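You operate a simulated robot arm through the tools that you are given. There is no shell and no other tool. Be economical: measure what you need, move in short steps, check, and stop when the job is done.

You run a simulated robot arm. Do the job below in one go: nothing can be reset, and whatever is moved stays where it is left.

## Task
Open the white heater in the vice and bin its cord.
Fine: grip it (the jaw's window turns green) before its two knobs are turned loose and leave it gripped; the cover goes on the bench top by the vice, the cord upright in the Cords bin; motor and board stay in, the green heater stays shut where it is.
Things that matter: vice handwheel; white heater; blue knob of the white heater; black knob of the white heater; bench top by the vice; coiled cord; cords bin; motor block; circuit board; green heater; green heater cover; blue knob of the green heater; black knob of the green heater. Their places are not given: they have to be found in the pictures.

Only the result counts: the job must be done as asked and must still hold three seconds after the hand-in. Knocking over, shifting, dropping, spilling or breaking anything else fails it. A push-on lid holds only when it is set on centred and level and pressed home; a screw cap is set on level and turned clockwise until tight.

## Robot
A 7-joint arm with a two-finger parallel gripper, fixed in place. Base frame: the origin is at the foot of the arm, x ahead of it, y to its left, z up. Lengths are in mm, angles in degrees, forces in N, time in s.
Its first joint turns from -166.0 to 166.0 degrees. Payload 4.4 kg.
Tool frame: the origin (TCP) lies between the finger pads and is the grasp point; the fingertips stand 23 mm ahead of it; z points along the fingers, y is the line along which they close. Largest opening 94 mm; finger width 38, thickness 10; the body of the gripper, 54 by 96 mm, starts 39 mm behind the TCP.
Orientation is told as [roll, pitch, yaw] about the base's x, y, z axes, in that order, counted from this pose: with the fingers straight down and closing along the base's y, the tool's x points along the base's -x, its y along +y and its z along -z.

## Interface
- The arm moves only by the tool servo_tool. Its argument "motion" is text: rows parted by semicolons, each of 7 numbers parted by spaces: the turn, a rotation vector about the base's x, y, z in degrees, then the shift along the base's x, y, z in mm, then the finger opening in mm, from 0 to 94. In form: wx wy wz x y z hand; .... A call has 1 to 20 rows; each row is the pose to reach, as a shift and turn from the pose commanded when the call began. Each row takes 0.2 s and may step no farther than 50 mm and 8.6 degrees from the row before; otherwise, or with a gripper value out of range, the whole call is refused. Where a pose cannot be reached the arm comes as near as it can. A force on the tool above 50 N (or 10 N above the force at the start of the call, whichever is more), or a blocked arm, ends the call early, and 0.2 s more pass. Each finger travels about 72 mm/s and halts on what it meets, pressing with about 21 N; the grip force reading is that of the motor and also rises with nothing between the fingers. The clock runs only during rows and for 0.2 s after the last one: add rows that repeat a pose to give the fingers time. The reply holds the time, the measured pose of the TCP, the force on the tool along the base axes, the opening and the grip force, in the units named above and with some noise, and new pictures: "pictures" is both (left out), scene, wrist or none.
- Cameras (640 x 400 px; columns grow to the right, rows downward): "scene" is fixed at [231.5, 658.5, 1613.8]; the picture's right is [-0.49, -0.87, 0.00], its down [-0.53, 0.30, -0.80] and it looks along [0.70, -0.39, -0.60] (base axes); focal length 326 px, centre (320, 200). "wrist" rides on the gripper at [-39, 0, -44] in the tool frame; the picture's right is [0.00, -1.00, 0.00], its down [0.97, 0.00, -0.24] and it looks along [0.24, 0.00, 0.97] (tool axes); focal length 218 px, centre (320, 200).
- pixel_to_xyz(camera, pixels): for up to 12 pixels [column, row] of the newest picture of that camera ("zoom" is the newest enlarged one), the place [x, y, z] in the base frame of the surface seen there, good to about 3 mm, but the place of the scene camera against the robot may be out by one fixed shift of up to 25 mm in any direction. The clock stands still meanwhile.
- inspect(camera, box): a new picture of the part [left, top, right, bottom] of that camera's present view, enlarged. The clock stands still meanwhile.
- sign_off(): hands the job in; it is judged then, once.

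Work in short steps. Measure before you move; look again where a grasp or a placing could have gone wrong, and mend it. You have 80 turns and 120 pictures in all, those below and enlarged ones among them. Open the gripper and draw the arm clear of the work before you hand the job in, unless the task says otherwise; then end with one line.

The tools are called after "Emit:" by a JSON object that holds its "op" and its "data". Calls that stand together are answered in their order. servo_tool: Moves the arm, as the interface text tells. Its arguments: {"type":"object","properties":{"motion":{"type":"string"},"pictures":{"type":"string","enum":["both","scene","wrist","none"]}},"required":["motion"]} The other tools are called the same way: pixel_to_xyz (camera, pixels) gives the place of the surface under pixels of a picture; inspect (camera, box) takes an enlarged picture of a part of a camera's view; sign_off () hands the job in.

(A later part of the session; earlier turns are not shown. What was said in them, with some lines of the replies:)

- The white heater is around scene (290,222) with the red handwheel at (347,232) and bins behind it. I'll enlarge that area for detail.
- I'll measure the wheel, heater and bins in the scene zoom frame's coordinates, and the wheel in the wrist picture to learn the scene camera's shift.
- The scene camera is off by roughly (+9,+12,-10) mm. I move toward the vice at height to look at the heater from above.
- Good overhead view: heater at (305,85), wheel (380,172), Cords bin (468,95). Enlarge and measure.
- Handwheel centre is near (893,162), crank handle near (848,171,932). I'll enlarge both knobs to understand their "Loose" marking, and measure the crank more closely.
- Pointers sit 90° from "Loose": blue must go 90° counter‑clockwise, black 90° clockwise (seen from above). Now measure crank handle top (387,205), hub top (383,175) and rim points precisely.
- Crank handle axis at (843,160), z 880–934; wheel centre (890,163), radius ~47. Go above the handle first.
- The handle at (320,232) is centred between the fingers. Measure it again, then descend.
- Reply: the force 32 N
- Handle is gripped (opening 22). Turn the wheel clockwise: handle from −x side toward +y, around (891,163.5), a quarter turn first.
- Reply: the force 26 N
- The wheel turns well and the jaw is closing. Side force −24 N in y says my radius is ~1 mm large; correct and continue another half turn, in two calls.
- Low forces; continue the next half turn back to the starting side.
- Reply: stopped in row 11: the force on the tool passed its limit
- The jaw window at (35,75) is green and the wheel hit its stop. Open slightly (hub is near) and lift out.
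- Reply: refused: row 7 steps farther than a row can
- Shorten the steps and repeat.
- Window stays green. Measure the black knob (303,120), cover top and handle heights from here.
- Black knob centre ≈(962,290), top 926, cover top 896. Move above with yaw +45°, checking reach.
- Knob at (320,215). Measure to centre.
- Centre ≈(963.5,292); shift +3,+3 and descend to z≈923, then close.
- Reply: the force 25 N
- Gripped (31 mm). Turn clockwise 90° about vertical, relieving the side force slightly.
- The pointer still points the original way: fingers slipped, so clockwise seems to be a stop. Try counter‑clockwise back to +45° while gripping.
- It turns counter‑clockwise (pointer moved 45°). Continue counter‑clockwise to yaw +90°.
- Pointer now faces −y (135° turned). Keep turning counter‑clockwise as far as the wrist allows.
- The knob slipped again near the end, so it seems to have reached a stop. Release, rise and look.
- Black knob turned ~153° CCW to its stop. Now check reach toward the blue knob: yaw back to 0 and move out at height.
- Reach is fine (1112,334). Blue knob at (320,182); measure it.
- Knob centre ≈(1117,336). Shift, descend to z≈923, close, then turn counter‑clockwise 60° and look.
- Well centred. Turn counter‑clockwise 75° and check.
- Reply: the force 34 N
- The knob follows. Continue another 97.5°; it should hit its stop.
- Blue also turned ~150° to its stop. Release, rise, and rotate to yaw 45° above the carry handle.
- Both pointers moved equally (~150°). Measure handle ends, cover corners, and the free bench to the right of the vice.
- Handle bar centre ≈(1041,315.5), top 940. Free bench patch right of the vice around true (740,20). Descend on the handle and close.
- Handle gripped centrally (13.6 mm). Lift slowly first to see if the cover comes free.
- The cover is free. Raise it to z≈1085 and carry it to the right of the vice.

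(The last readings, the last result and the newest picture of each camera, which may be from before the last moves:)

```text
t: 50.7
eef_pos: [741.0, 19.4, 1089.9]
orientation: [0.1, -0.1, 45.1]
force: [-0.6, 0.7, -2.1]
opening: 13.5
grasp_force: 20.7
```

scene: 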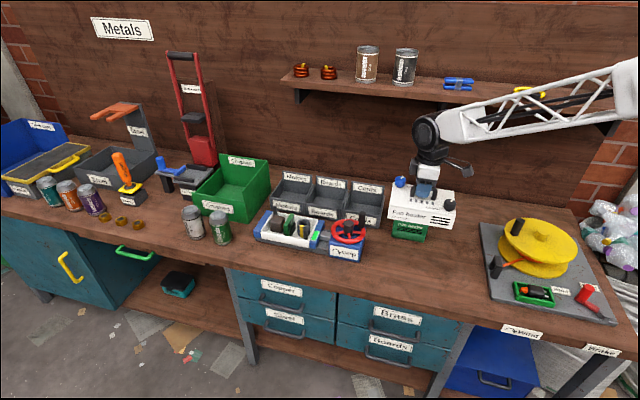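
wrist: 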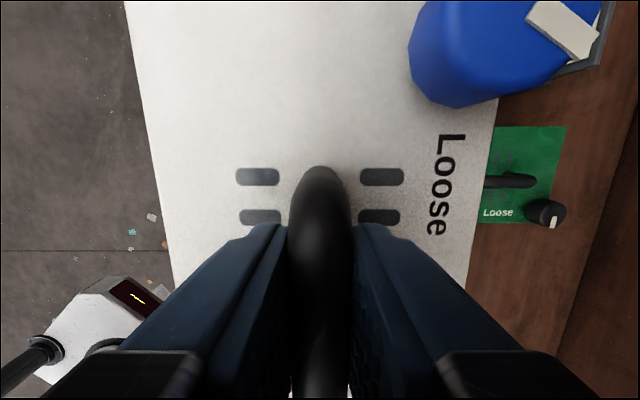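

Find the cover's bottom height relative to the TCP with a zoom.

Emit:
{"op": "inspect", "data": {"camera": "scene", "box": [370, 165, 470, 245]}}

Emit:
{"op": "pixel_to_xyz", "data": {"camera": "zoom", "pixels": [[150, 230], [170, 280], [170, 290], [170, 300], [170, 310], [400, 340], [400, 350], [400, 330], [150, 240]]}}

```text
5.00 times, centred on (420, 205) of scene
```

zoom: 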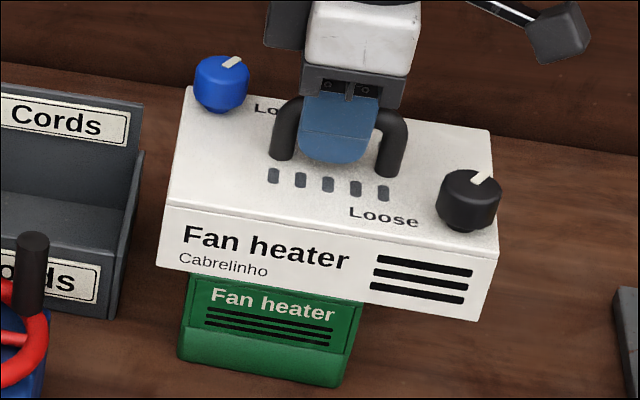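

```text
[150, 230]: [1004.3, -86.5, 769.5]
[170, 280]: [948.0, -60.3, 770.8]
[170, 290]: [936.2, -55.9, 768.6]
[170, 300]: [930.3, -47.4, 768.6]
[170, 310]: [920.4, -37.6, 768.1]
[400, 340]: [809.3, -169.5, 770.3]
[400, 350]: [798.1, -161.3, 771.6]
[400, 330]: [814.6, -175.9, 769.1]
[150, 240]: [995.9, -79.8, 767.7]
```

Emit:
{"op": "pixel_to_xyz", "data": {"camera": "scene", "pixels": [[390, 209], [389, 215], [389, 217], [389, 219], [452, 216], [450, 222], [449, 226], [449, 228], [420, 210], [418, 220], [420, 222]]}}

```text
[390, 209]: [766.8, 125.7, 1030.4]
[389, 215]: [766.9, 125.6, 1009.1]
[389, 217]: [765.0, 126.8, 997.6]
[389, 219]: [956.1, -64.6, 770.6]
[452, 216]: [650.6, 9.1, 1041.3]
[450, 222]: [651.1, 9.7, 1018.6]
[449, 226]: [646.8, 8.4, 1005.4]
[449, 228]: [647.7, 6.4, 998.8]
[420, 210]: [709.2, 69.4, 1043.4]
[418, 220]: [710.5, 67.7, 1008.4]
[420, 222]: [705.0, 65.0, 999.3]
```

Cover bottom is ~84 mm below the TCP, so it lands at TCP z≈864. Lower, slowing near contact.

Emit:
{"op": "servo_tool", "data": {"motion": "0 0 0 0 0 -40 0; 0 0 0 0 0 -80 0; 0 0 0 0 0 -120 0; 0 0 0 0 0 -160 0; 0 0 0 0 0 -195 0; 0 0 0 0 0 -212 0; 0 0 0 0 0 -218 0; 0 0 0 0 0 -221 0; 0 0 0 0 0 -224 0; 0 0 0 0 0 -224 0"}}

```text
t: 52.9
eef_pos: [742.1, 20.1, 866.6]
orientation: [0.1, -0.2, 44.9]
force: [-0.6, 0.9, -1.6]
opening: 13.7
grasp_force: 20.9
```

scene: 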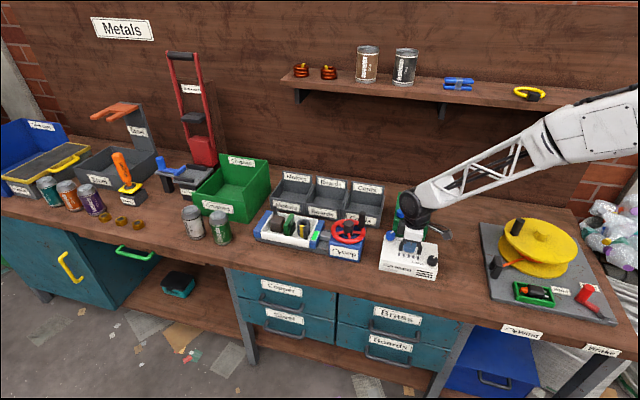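
wrist: 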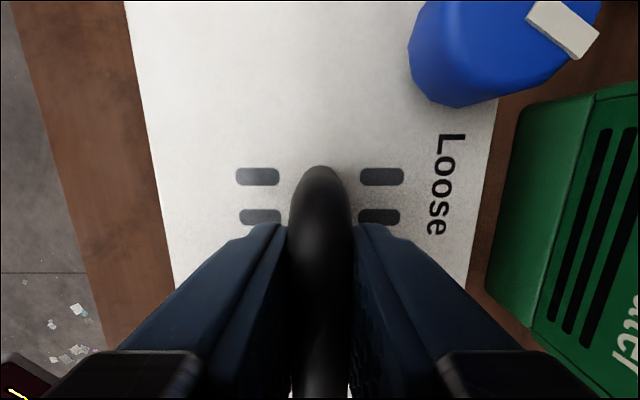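

No contact yet; step down 1 mm at a time until the force shows.

Emit:
{"op": "servo_tool", "data": {"motion": "0 0 0 0 0 -1 0; 0 0 0 0 0 -2 0; 0 0 0 0 0 -3 0; 0 0 0 0 0 -4 0; 0 0 0 0 0 -4 0", "pictures": "none"}}

```text
t: 54.1
eef_pos: [742.6, 21.7, 863.8]
orientation: [0.0, -0.2, 44.9]
force: [1.0, 2.0, 18.8]
opening: 13.8
grasp_force: 21.0
```

Contact (+19 N). Open and rise straight up, then move above the opened heater.

Emit:
{"op": "servo_tool", "data": {"motion": "0 0 0 0 0 1 30; 0 0 0 0 0 1 45; 0 0 0 0 0 1 45; 0 0 0 0 0 40 45; 0 0 0 0 0 85 50; 0 0 0 0 0 130 60; 0 0 0 0 0 175 60; 0 0 -8 20 20 215 60; 0 0 -16 50 50 235 60; 0 0 -24 80 80 250 60; 0 0 -32 110 110 265 60; 0 0 -40 140 140 280 60; 0 0 -45 170 170 280 60; 0 0 -45 200 200 280 60; 0 0 -45 220 230 280 60; 0 0 -45 240 260 280 60; 0 0 -45 240 260 280 60"}}

```text
t: 57.7
eef_pos: [982.3, 280.3, 1142.3]
orientation: [-0.1, -0.1, 0.1]
force: [-0.2, 0.7, -0.1]
opening: 60.0
grasp_force: 0.0
```

scene: 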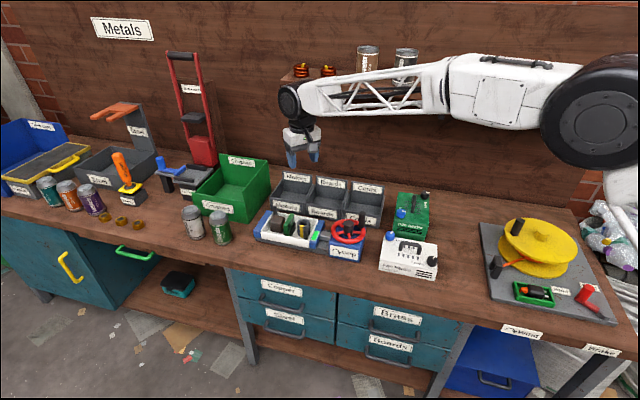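
wrist: 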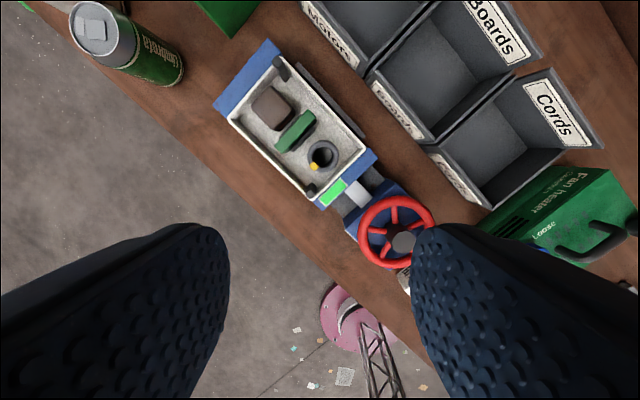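

Cover sits on the bench; inside are motor (272,108), board (295,130), coiled cord (322,155). Zoom in.

Emit:
{"op": "inspect", "data": {"camera": "wrist", "box": [215, 40, 385, 215]}}

Emit:
{"op": "inspect", "data": {"camera": "scene", "box": [250, 195, 340, 255]}}

Emit:
{"op": "pixel_to_xyz", "data": {"camera": "wrist", "pixels": [[322, 142], [336, 152], [322, 168], [309, 152], [322, 155], [314, 166], [295, 130], [272, 108], [335, 170], [300, 165], [310, 135], [345, 145]]}}

```text
2.29 times, centred on (300, 128) of wrist
```

zoom: 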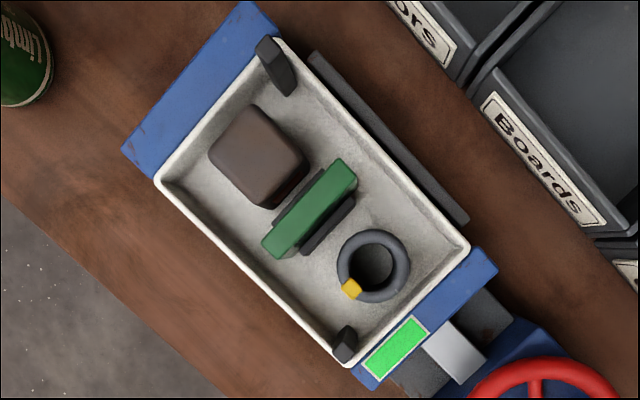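

```text
6.67 times, centred on (295, 225) of scene
```

zoom: 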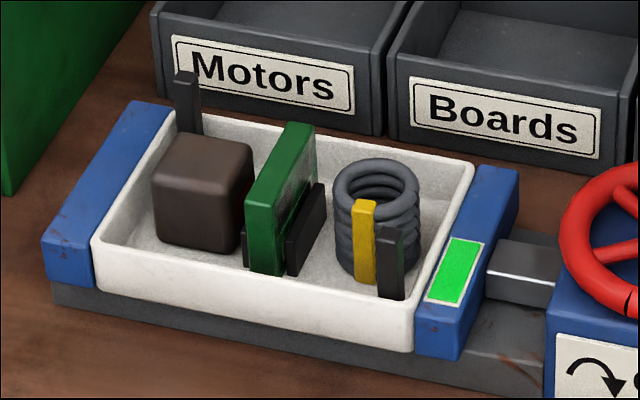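

```text
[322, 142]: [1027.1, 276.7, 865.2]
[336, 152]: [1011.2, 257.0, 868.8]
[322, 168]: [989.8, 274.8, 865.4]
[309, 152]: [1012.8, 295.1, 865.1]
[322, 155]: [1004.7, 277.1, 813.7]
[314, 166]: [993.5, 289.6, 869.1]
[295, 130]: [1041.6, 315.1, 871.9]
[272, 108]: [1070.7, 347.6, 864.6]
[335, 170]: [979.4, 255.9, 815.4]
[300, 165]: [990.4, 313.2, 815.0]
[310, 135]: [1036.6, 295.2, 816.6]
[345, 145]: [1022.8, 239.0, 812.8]
```

Cord coil centre ≈(1009,276), top 866, floor ≈813. Measure the obstacles: component edge, post, rim, yellow tie; plus the bin's inside.

Emit:
{"op": "pixel_to_xyz", "data": {"camera": "wrist", "pixels": [[304.4, 140.2], [306, 137], [302, 139], [311, 186], [310, 191], [313, 198], [363, 147.5], [316, 156], [328, 155], [350, 165], [338, 180], [295, 170]]}}

Emit:
{"op": "pixel_to_xyz", "data": {"camera": "wrist", "pixels": [[430, 148], [486, 208], [524, 78], [601, 147], [515, 145], [490, 150], [540, 150], [525, 115], [470, 165], [500, 190], [530, 160], [550, 148]]}}

Emit:
{"op": "inspect", "data": {"camera": "wrist", "box": [400, 50, 620, 220]}}

```text
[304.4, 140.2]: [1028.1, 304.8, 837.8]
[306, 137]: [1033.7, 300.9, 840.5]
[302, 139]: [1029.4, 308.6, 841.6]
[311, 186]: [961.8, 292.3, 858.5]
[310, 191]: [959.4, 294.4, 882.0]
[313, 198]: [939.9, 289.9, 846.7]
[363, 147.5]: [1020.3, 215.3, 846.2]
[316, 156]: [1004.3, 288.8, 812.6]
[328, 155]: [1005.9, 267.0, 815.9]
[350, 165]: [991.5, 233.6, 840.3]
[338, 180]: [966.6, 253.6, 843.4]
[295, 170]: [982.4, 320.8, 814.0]
```

```text
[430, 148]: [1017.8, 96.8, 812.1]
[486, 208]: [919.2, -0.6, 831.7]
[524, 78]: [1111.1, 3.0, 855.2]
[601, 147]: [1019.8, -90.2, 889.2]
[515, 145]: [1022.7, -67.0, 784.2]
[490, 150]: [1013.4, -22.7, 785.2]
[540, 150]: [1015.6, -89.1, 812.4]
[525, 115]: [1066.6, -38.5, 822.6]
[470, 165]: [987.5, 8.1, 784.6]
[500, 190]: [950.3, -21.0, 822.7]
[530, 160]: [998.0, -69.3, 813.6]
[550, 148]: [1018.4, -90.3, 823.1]
```

```text
2.35 times, centred on (510, 135) of wrist
```

zoom: 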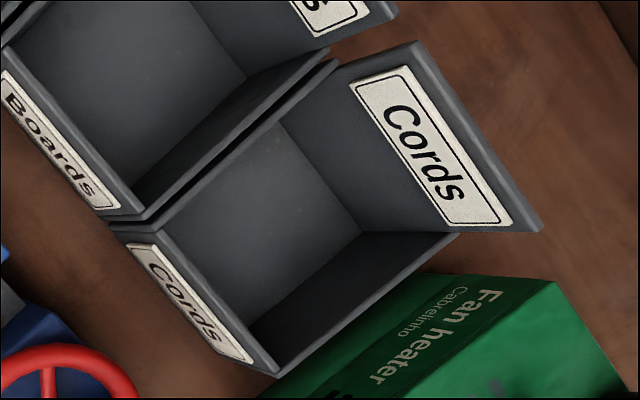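

Coil centre ≈(1010,276). Closing axis at yaw 30° clears the post and the board. Move above at z≈930 and look.

Emit:
{"op": "servo_tool", "data": {"motion": "0 0 7.5 7 -1 -45 60; 0 0 15 14 -2 -90 60; 0 0 22.5 21 -3 -135 56; 0 0 30 28 -4 -175 54; 0 0 30 28 -4 -205 54; 0 0 30 28 -4 -205 54; 0 0 30 28 -4 -205 54"}}

```text
t: 59.3
eef_pos: [1009.8, 276.1, 937.5]
orientation: [0.1, -0.2, 30.0]
force: [0.5, -0.7, 0.4]
opening: 53.9
grasp_force: 0.0
```

scene: 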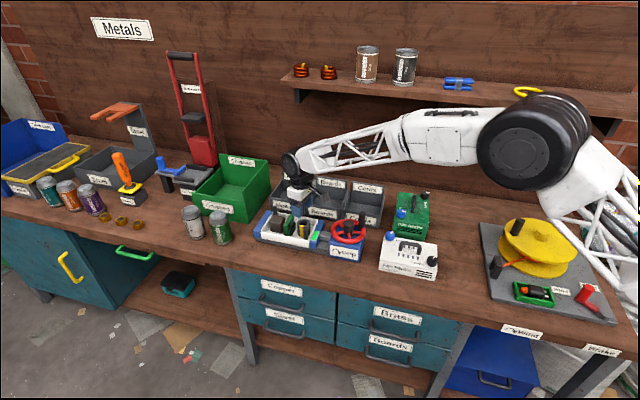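
wrist: 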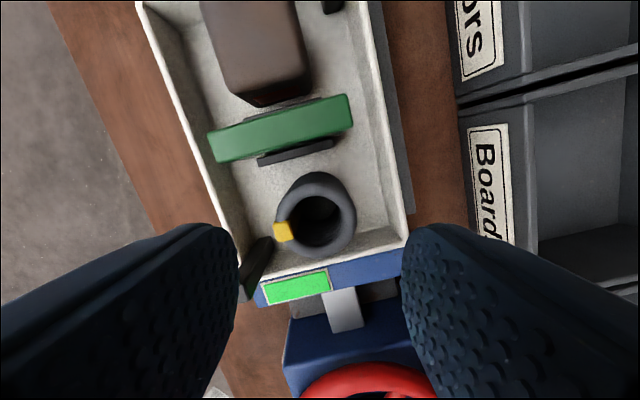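

Measure coil ring and post again from close.

Emit:
{"op": "pixel_to_xyz", "data": {"camera": "wrist", "pixels": [[319, 177], [352, 212], [320, 248], [283, 210], [281, 231], [263, 243], [255, 255], [268, 240], [335, 145], [290, 160], [345, 240]]}}

Emit:
{"op": "inspect", "data": {"camera": "wrist", "box": [220, 130, 400, 290]}}

```text
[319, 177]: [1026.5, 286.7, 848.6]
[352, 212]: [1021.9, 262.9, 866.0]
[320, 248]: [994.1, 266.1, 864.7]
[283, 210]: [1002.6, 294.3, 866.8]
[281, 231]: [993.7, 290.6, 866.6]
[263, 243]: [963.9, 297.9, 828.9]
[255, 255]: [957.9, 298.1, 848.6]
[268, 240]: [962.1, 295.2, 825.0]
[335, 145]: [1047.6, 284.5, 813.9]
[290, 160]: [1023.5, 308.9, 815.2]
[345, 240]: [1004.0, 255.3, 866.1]
```

```text
2.50 times, centred on (310, 210) of wrist
```

zoom: 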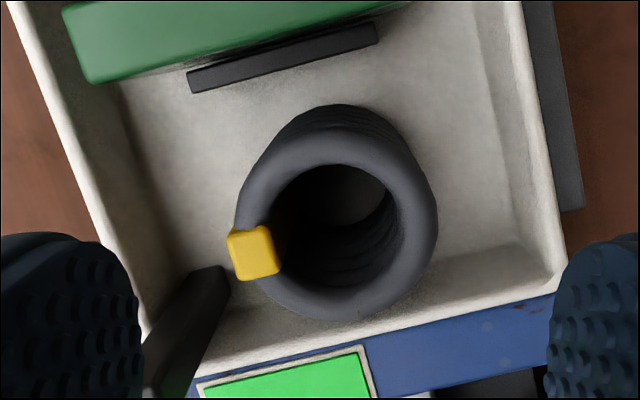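

Post clears the finger by ~10 mm. Shift (+1,+1.5), descend to z≈864, close.

Emit:
{"op": "servo_tool", "data": {"motion": "0 0 0 1 1.5 -35 54; 0 0 0 1 1.5 -60 54; 0 0 0 1 1.5 -73 54; 0 0 0 1 1.5 -73 54; 0 0 0 1 1.5 -73 45; 0 0 0 1 1.5 -73 38; 0 0 0 1 1.5 -73 32; 0 0 0 1 1.5 -73 32"}}

```text
t: 61.1
eef_pos: [1010.6, 278.9, 864.1]
orientation: [0.0, -0.1, 30.1]
force: [0.4, -1.8, 1.0]
opening: 45.9
grasp_force: 20.8
```

scene: 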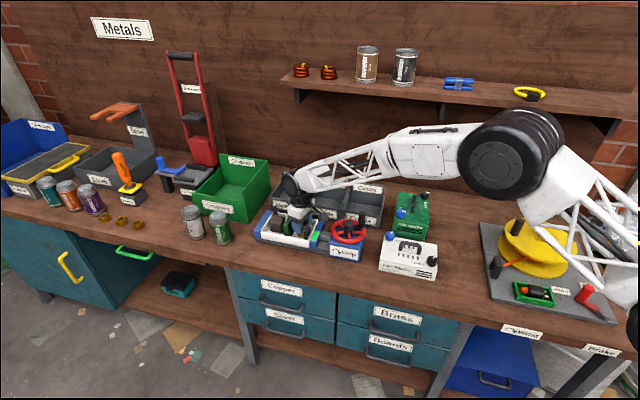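
wrist: 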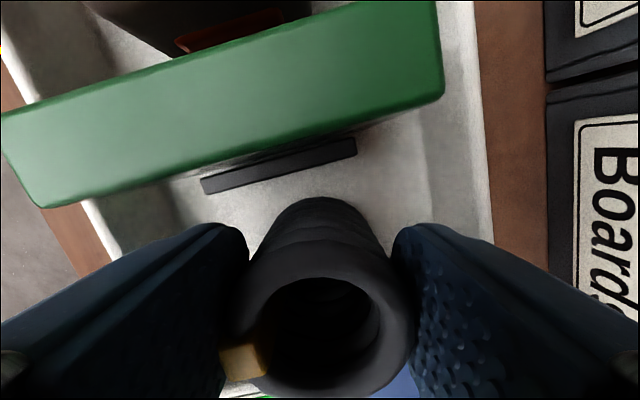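

Gripped at 46 mm (over the tie). Lift 60 mm straight up and check.

Emit:
{"op": "servo_tool", "data": {"motion": "0 0 0 0 0 10 32; 0 0 0 0 0 25 32; 0 0 0 0 0 45 32; 0 0 0 0 0 70 32; 0 0 0 0 0 95 32; 0 0 0 0 0 95 32"}}

```text
t: 62.5
eef_pos: [1010.9, 278.9, 958.4]
orientation: [0.0, -0.1, 30.0]
force: [0.4, -1.0, -1.2]
opening: 46.0
grasp_force: 20.9
```

scene: 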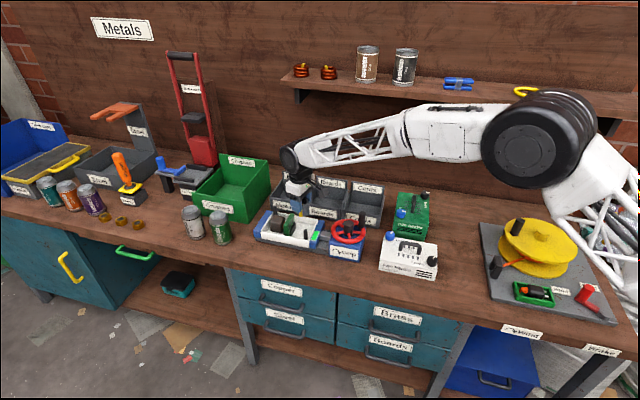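
wrist: 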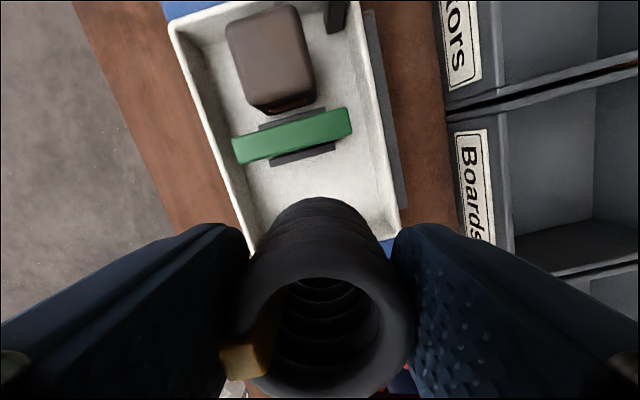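

The cord came out upright; motor and board remain. Raise and carry it above the Cords bin centre (1016,4).

Emit:
{"op": "servo_tool", "data": {"motion": "0 0 0 0 0 25 32; 0 0 0 0 0 50 32; 0 0 0 0 -20 60 32; 0 0 0 0 -50 60 32; 0 0 0 0 -80 60 32; 0 0 0 1 -110 60 32; 0 0 0 2 -140 60 32; 0 0 0 3 -170 60 32; 0 0 0 4 -200 60 32; 0 0 0 5 -230 60 32; 0 0 0 5 -255 60 32; 0 0 0 5 -270 60 32; 0 0 0 5 -275 60 32; 0 0 0 5 -275 60 32"}}

```text
t: 65.5
eef_pos: [1015.2, 3.2, 1018.5]
orientation: [0.0, -0.1, 30.0]
force: [0.4, 0.5, -0.5]
opening: 45.9
grasp_force: 20.8
```

scene: 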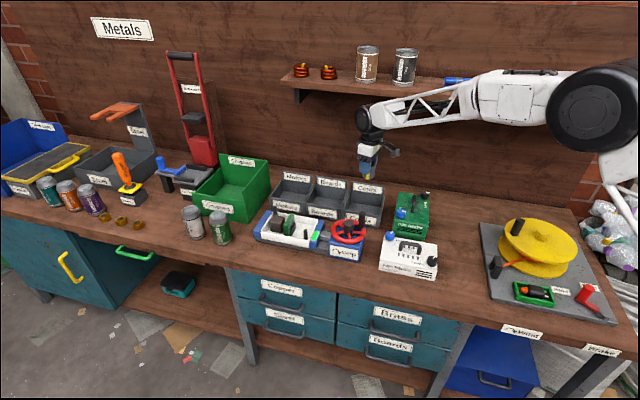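
wrist: 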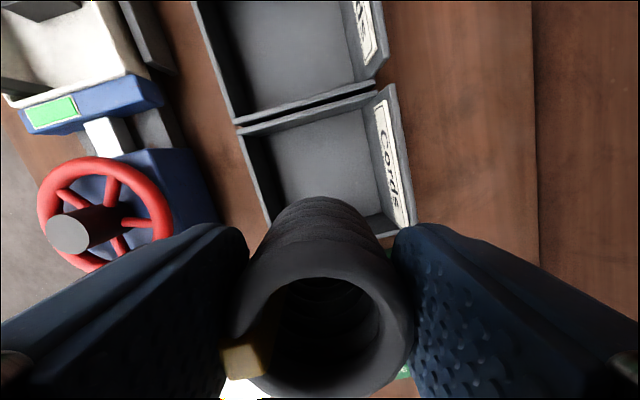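

Verify the bin walls from this view before lowering.

Emit:
{"op": "pixel_to_xyz", "data": {"camera": "wrist", "pixels": [[240, 128], [370, 88], [275, 140], [355, 115], [325, 160], [375, 180], [270, 217], [378, 230], [410, 225], [285, 195], [268, 145], [350, 190]]}}

```text
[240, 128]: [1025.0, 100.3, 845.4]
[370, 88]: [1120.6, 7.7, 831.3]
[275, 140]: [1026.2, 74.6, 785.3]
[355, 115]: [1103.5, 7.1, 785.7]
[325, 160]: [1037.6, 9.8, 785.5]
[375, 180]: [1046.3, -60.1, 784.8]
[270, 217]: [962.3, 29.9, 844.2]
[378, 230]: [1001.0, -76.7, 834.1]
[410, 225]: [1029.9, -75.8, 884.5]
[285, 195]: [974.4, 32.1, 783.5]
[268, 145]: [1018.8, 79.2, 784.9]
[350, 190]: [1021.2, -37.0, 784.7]
```

Bin interior s/t centred near my position; walls clear. Lower to just above the floor (TCP z≈839).

Emit:
{"op": "servo_tool", "data": {"motion": "0 0 0 1 -1 -40 32; 0 0 0 1 -1 -80 32; 0 0 0 1 -1 -115 32; 0 0 0 1 -1 -145 32; 0 0 0 1 -1 -165 32; 0 0 0 1 -1 -174 32; 0 0 0 1 -1 -178 32; 0 0 0 1 -1 -178 32"}}

```text
t: 67.3
eef_pos: [1016.9, 1.8, 840.3]
orientation: [0.0, -0.1, 30.1]
force: [-0.2, 0.5, -0.8]
opening: 45.9
grasp_force: 20.1
```

scene: 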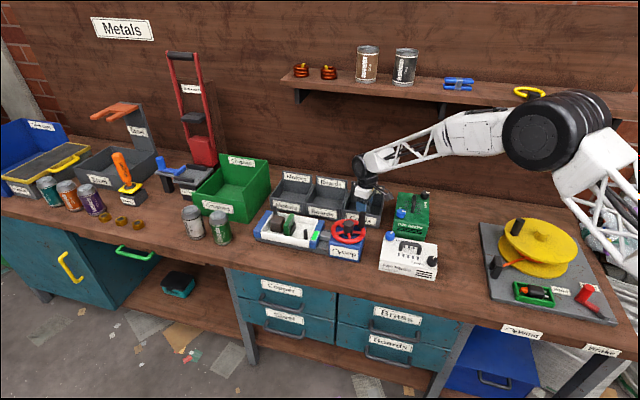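
wrist: 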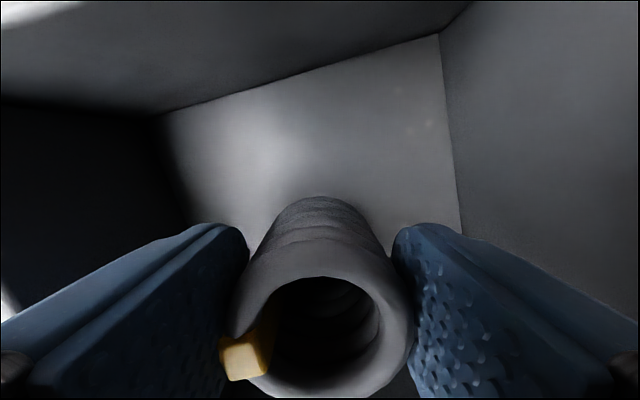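

Inside the bin, no contact yet. Step down 1 mm at a time.

Emit:
{"op": "servo_tool", "data": {"motion": "0 0 0 0 0 -1 32; 0 0 0 0 0 -2 32; 0 0 0 0 0 -3 32; 0 0 0 0 0 -3 32", "pictures": "none"}}

```text
t: 68.3
eef_pos: [1018.2, 2.5, 837.7]
orientation: [0.2, -0.1, 30.1]
force: [-0.2, 0.2, -1.4]
opening: 46.0
grasp_force: 21.3
```

Emit:
{"op": "servo_tool", "data": {"motion": "0 0 0 0 0 -1 32; 0 0 0 0 0 -2 32; 0 0 0 0 0 -3 32; 0 0 0 0 0 -3 32", "pictures": "none"}}

```text
t: 69.3
eef_pos: [1016.2, 2.0, 835.4]
orientation: [0.1, -0.2, 30.0]
force: [-0.1, -0.5, -1.4]
opening: 46.1
grasp_force: 21.1
```

Still −1.4 N, no contact; continue downward carefully.

Emit:
{"op": "servo_tool", "data": {"motion": "0 0 0 0 0 -1 32; 0 0 0 0 0 -2 32; 0 0 0 0 0 -3 32; 0 0 0 0 0 -3 32", "pictures": "none"}}

```text
t: 70.3
eef_pos: [1017.2, 2.9, 833.8]
orientation: [0.0, -0.4, 30.0]
force: [-3.2, 2.8, 24.3]
opening: 46.0
grasp_force: 20.6
```

Floor contact (+24 N). Ease up 1 mm, open, and rise.

Emit:
{"op": "servo_tool", "data": {"motion": "0 0 0 0 0 1 46; 0 0 0 0 0 1 52; 0 0 0 0 0 1 58; 0 0 0 0 0 1 58; 0 0 0 0 0 25 58; 0 0 0 0 0 60 58; 0 0 0 0 0 105 58; 0 0 0 0 0 150 58; 0 0 0 -40 0 190 58; 0 0 0 -80 0 220 58; 0 0 0 -120 0 250 58; 0 0 0 -120 0 250 58"}}

```text
refused: row 9 steps farther than a row can; nothing moved
```

Emit:
{"op": "servo_tool", "data": {"motion": "0 0 0 0 0 1 46; 0 0 0 0 0 1 52; 0 0 0 0 0 1 58; 0 0 0 0 0 1 58; 0 0 0 0 0 25 58; 0 0 0 0 0 60 58; 0 0 0 0 0 105 58; 0 0 0 0 0 150 58; 0 0 0 -30 0 185 58; 0 0 0 -60 0 215 58; 0 0 0 -90 0 245 58; 0 0 0 -120 0 260 58; 0 0 0 -120 0 260 58"}}

```text
t: 73.1
eef_pos: [897.4, 2.1, 1091.3]
orientation: [0.0, -0.1, 30.0]
force: [-1.0, -0.4, 0.1]
opening: 58.0
grasp_force: 0.2
```

scene: 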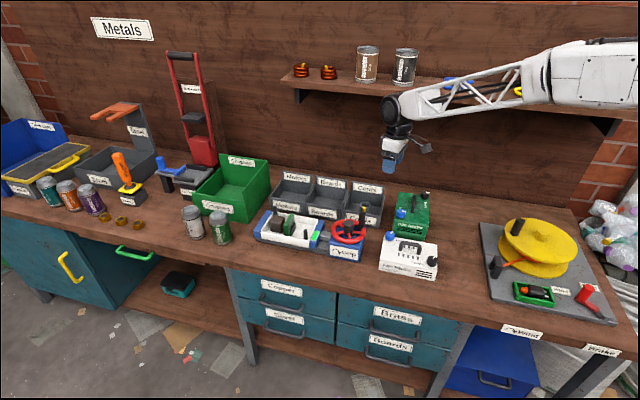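
wrist: 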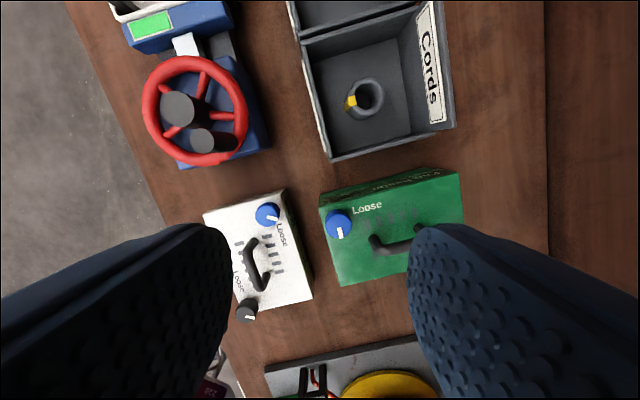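

Cord stands upright in the Cords bin, window green, cover flat on the bench, green heater untouched. Draw the arm back and take a last look.

Emit:
{"op": "servo_tool", "data": {"motion": "0 0 0 -40 10 25 60; 0 0 0 -80 20 50 70; 0 0 0 -120 30 80 80; 0 0 0 -160 40 110 90; 0 0 0 -190 50 140 94; 0 0 0 -190 50 140 94", "pictures": "none"}}

Emit:
{"op": "inspect", "data": {"camera": "scene", "box": [250, 165, 450, 290]}}

```text
refused: row 3 steps farther than a row can; nothing moved
```

```text
3.20 times, centred on (350, 228) of scene
```

zoom: 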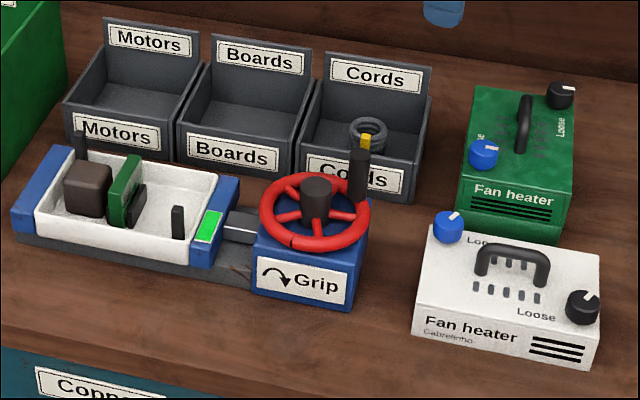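

All is in place; retreat with smaller steps.

Emit:
{"op": "servo_tool", "data": {"motion": "0 0 0 -30 8 25 60; 0 0 0 -60 16 50 70; 0 0 0 -90 24 80 80; 0 0 0 -120 32 110 90; 0 0 0 -150 40 130 94; 0 0 0 -150 40 130 94", "pictures": "scene"}}

```text
t: 74.5
eef_pos: [747.3, 41.5, 1220.5]
orientation: [0.1, -0.1, 29.9]
force: [-0.2, 0.2, -0.7]
opening: 94.1
grasp_force: 0.0
```

scene: 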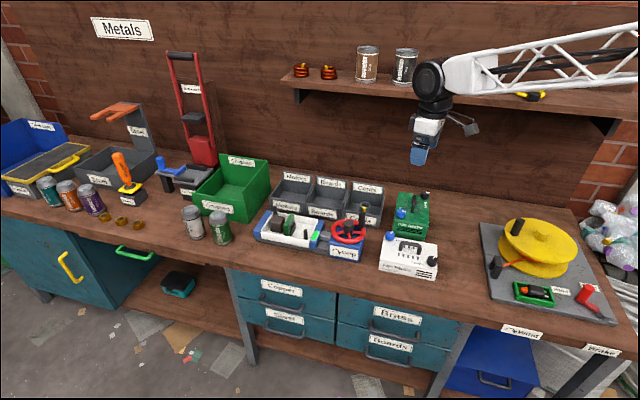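

The gripper is open and the arm is clear of the work; hand the job in.

Emit:
{"op": "sign_off", "data": {}}

```text
The job is handed in.
```

The white heater is open and still gripped with the vice window green, its cover is on the bench to the right of the vice, and the cord stands upright in the Cords bin. The motor and board are still in the heater, and the green heater was not touched.
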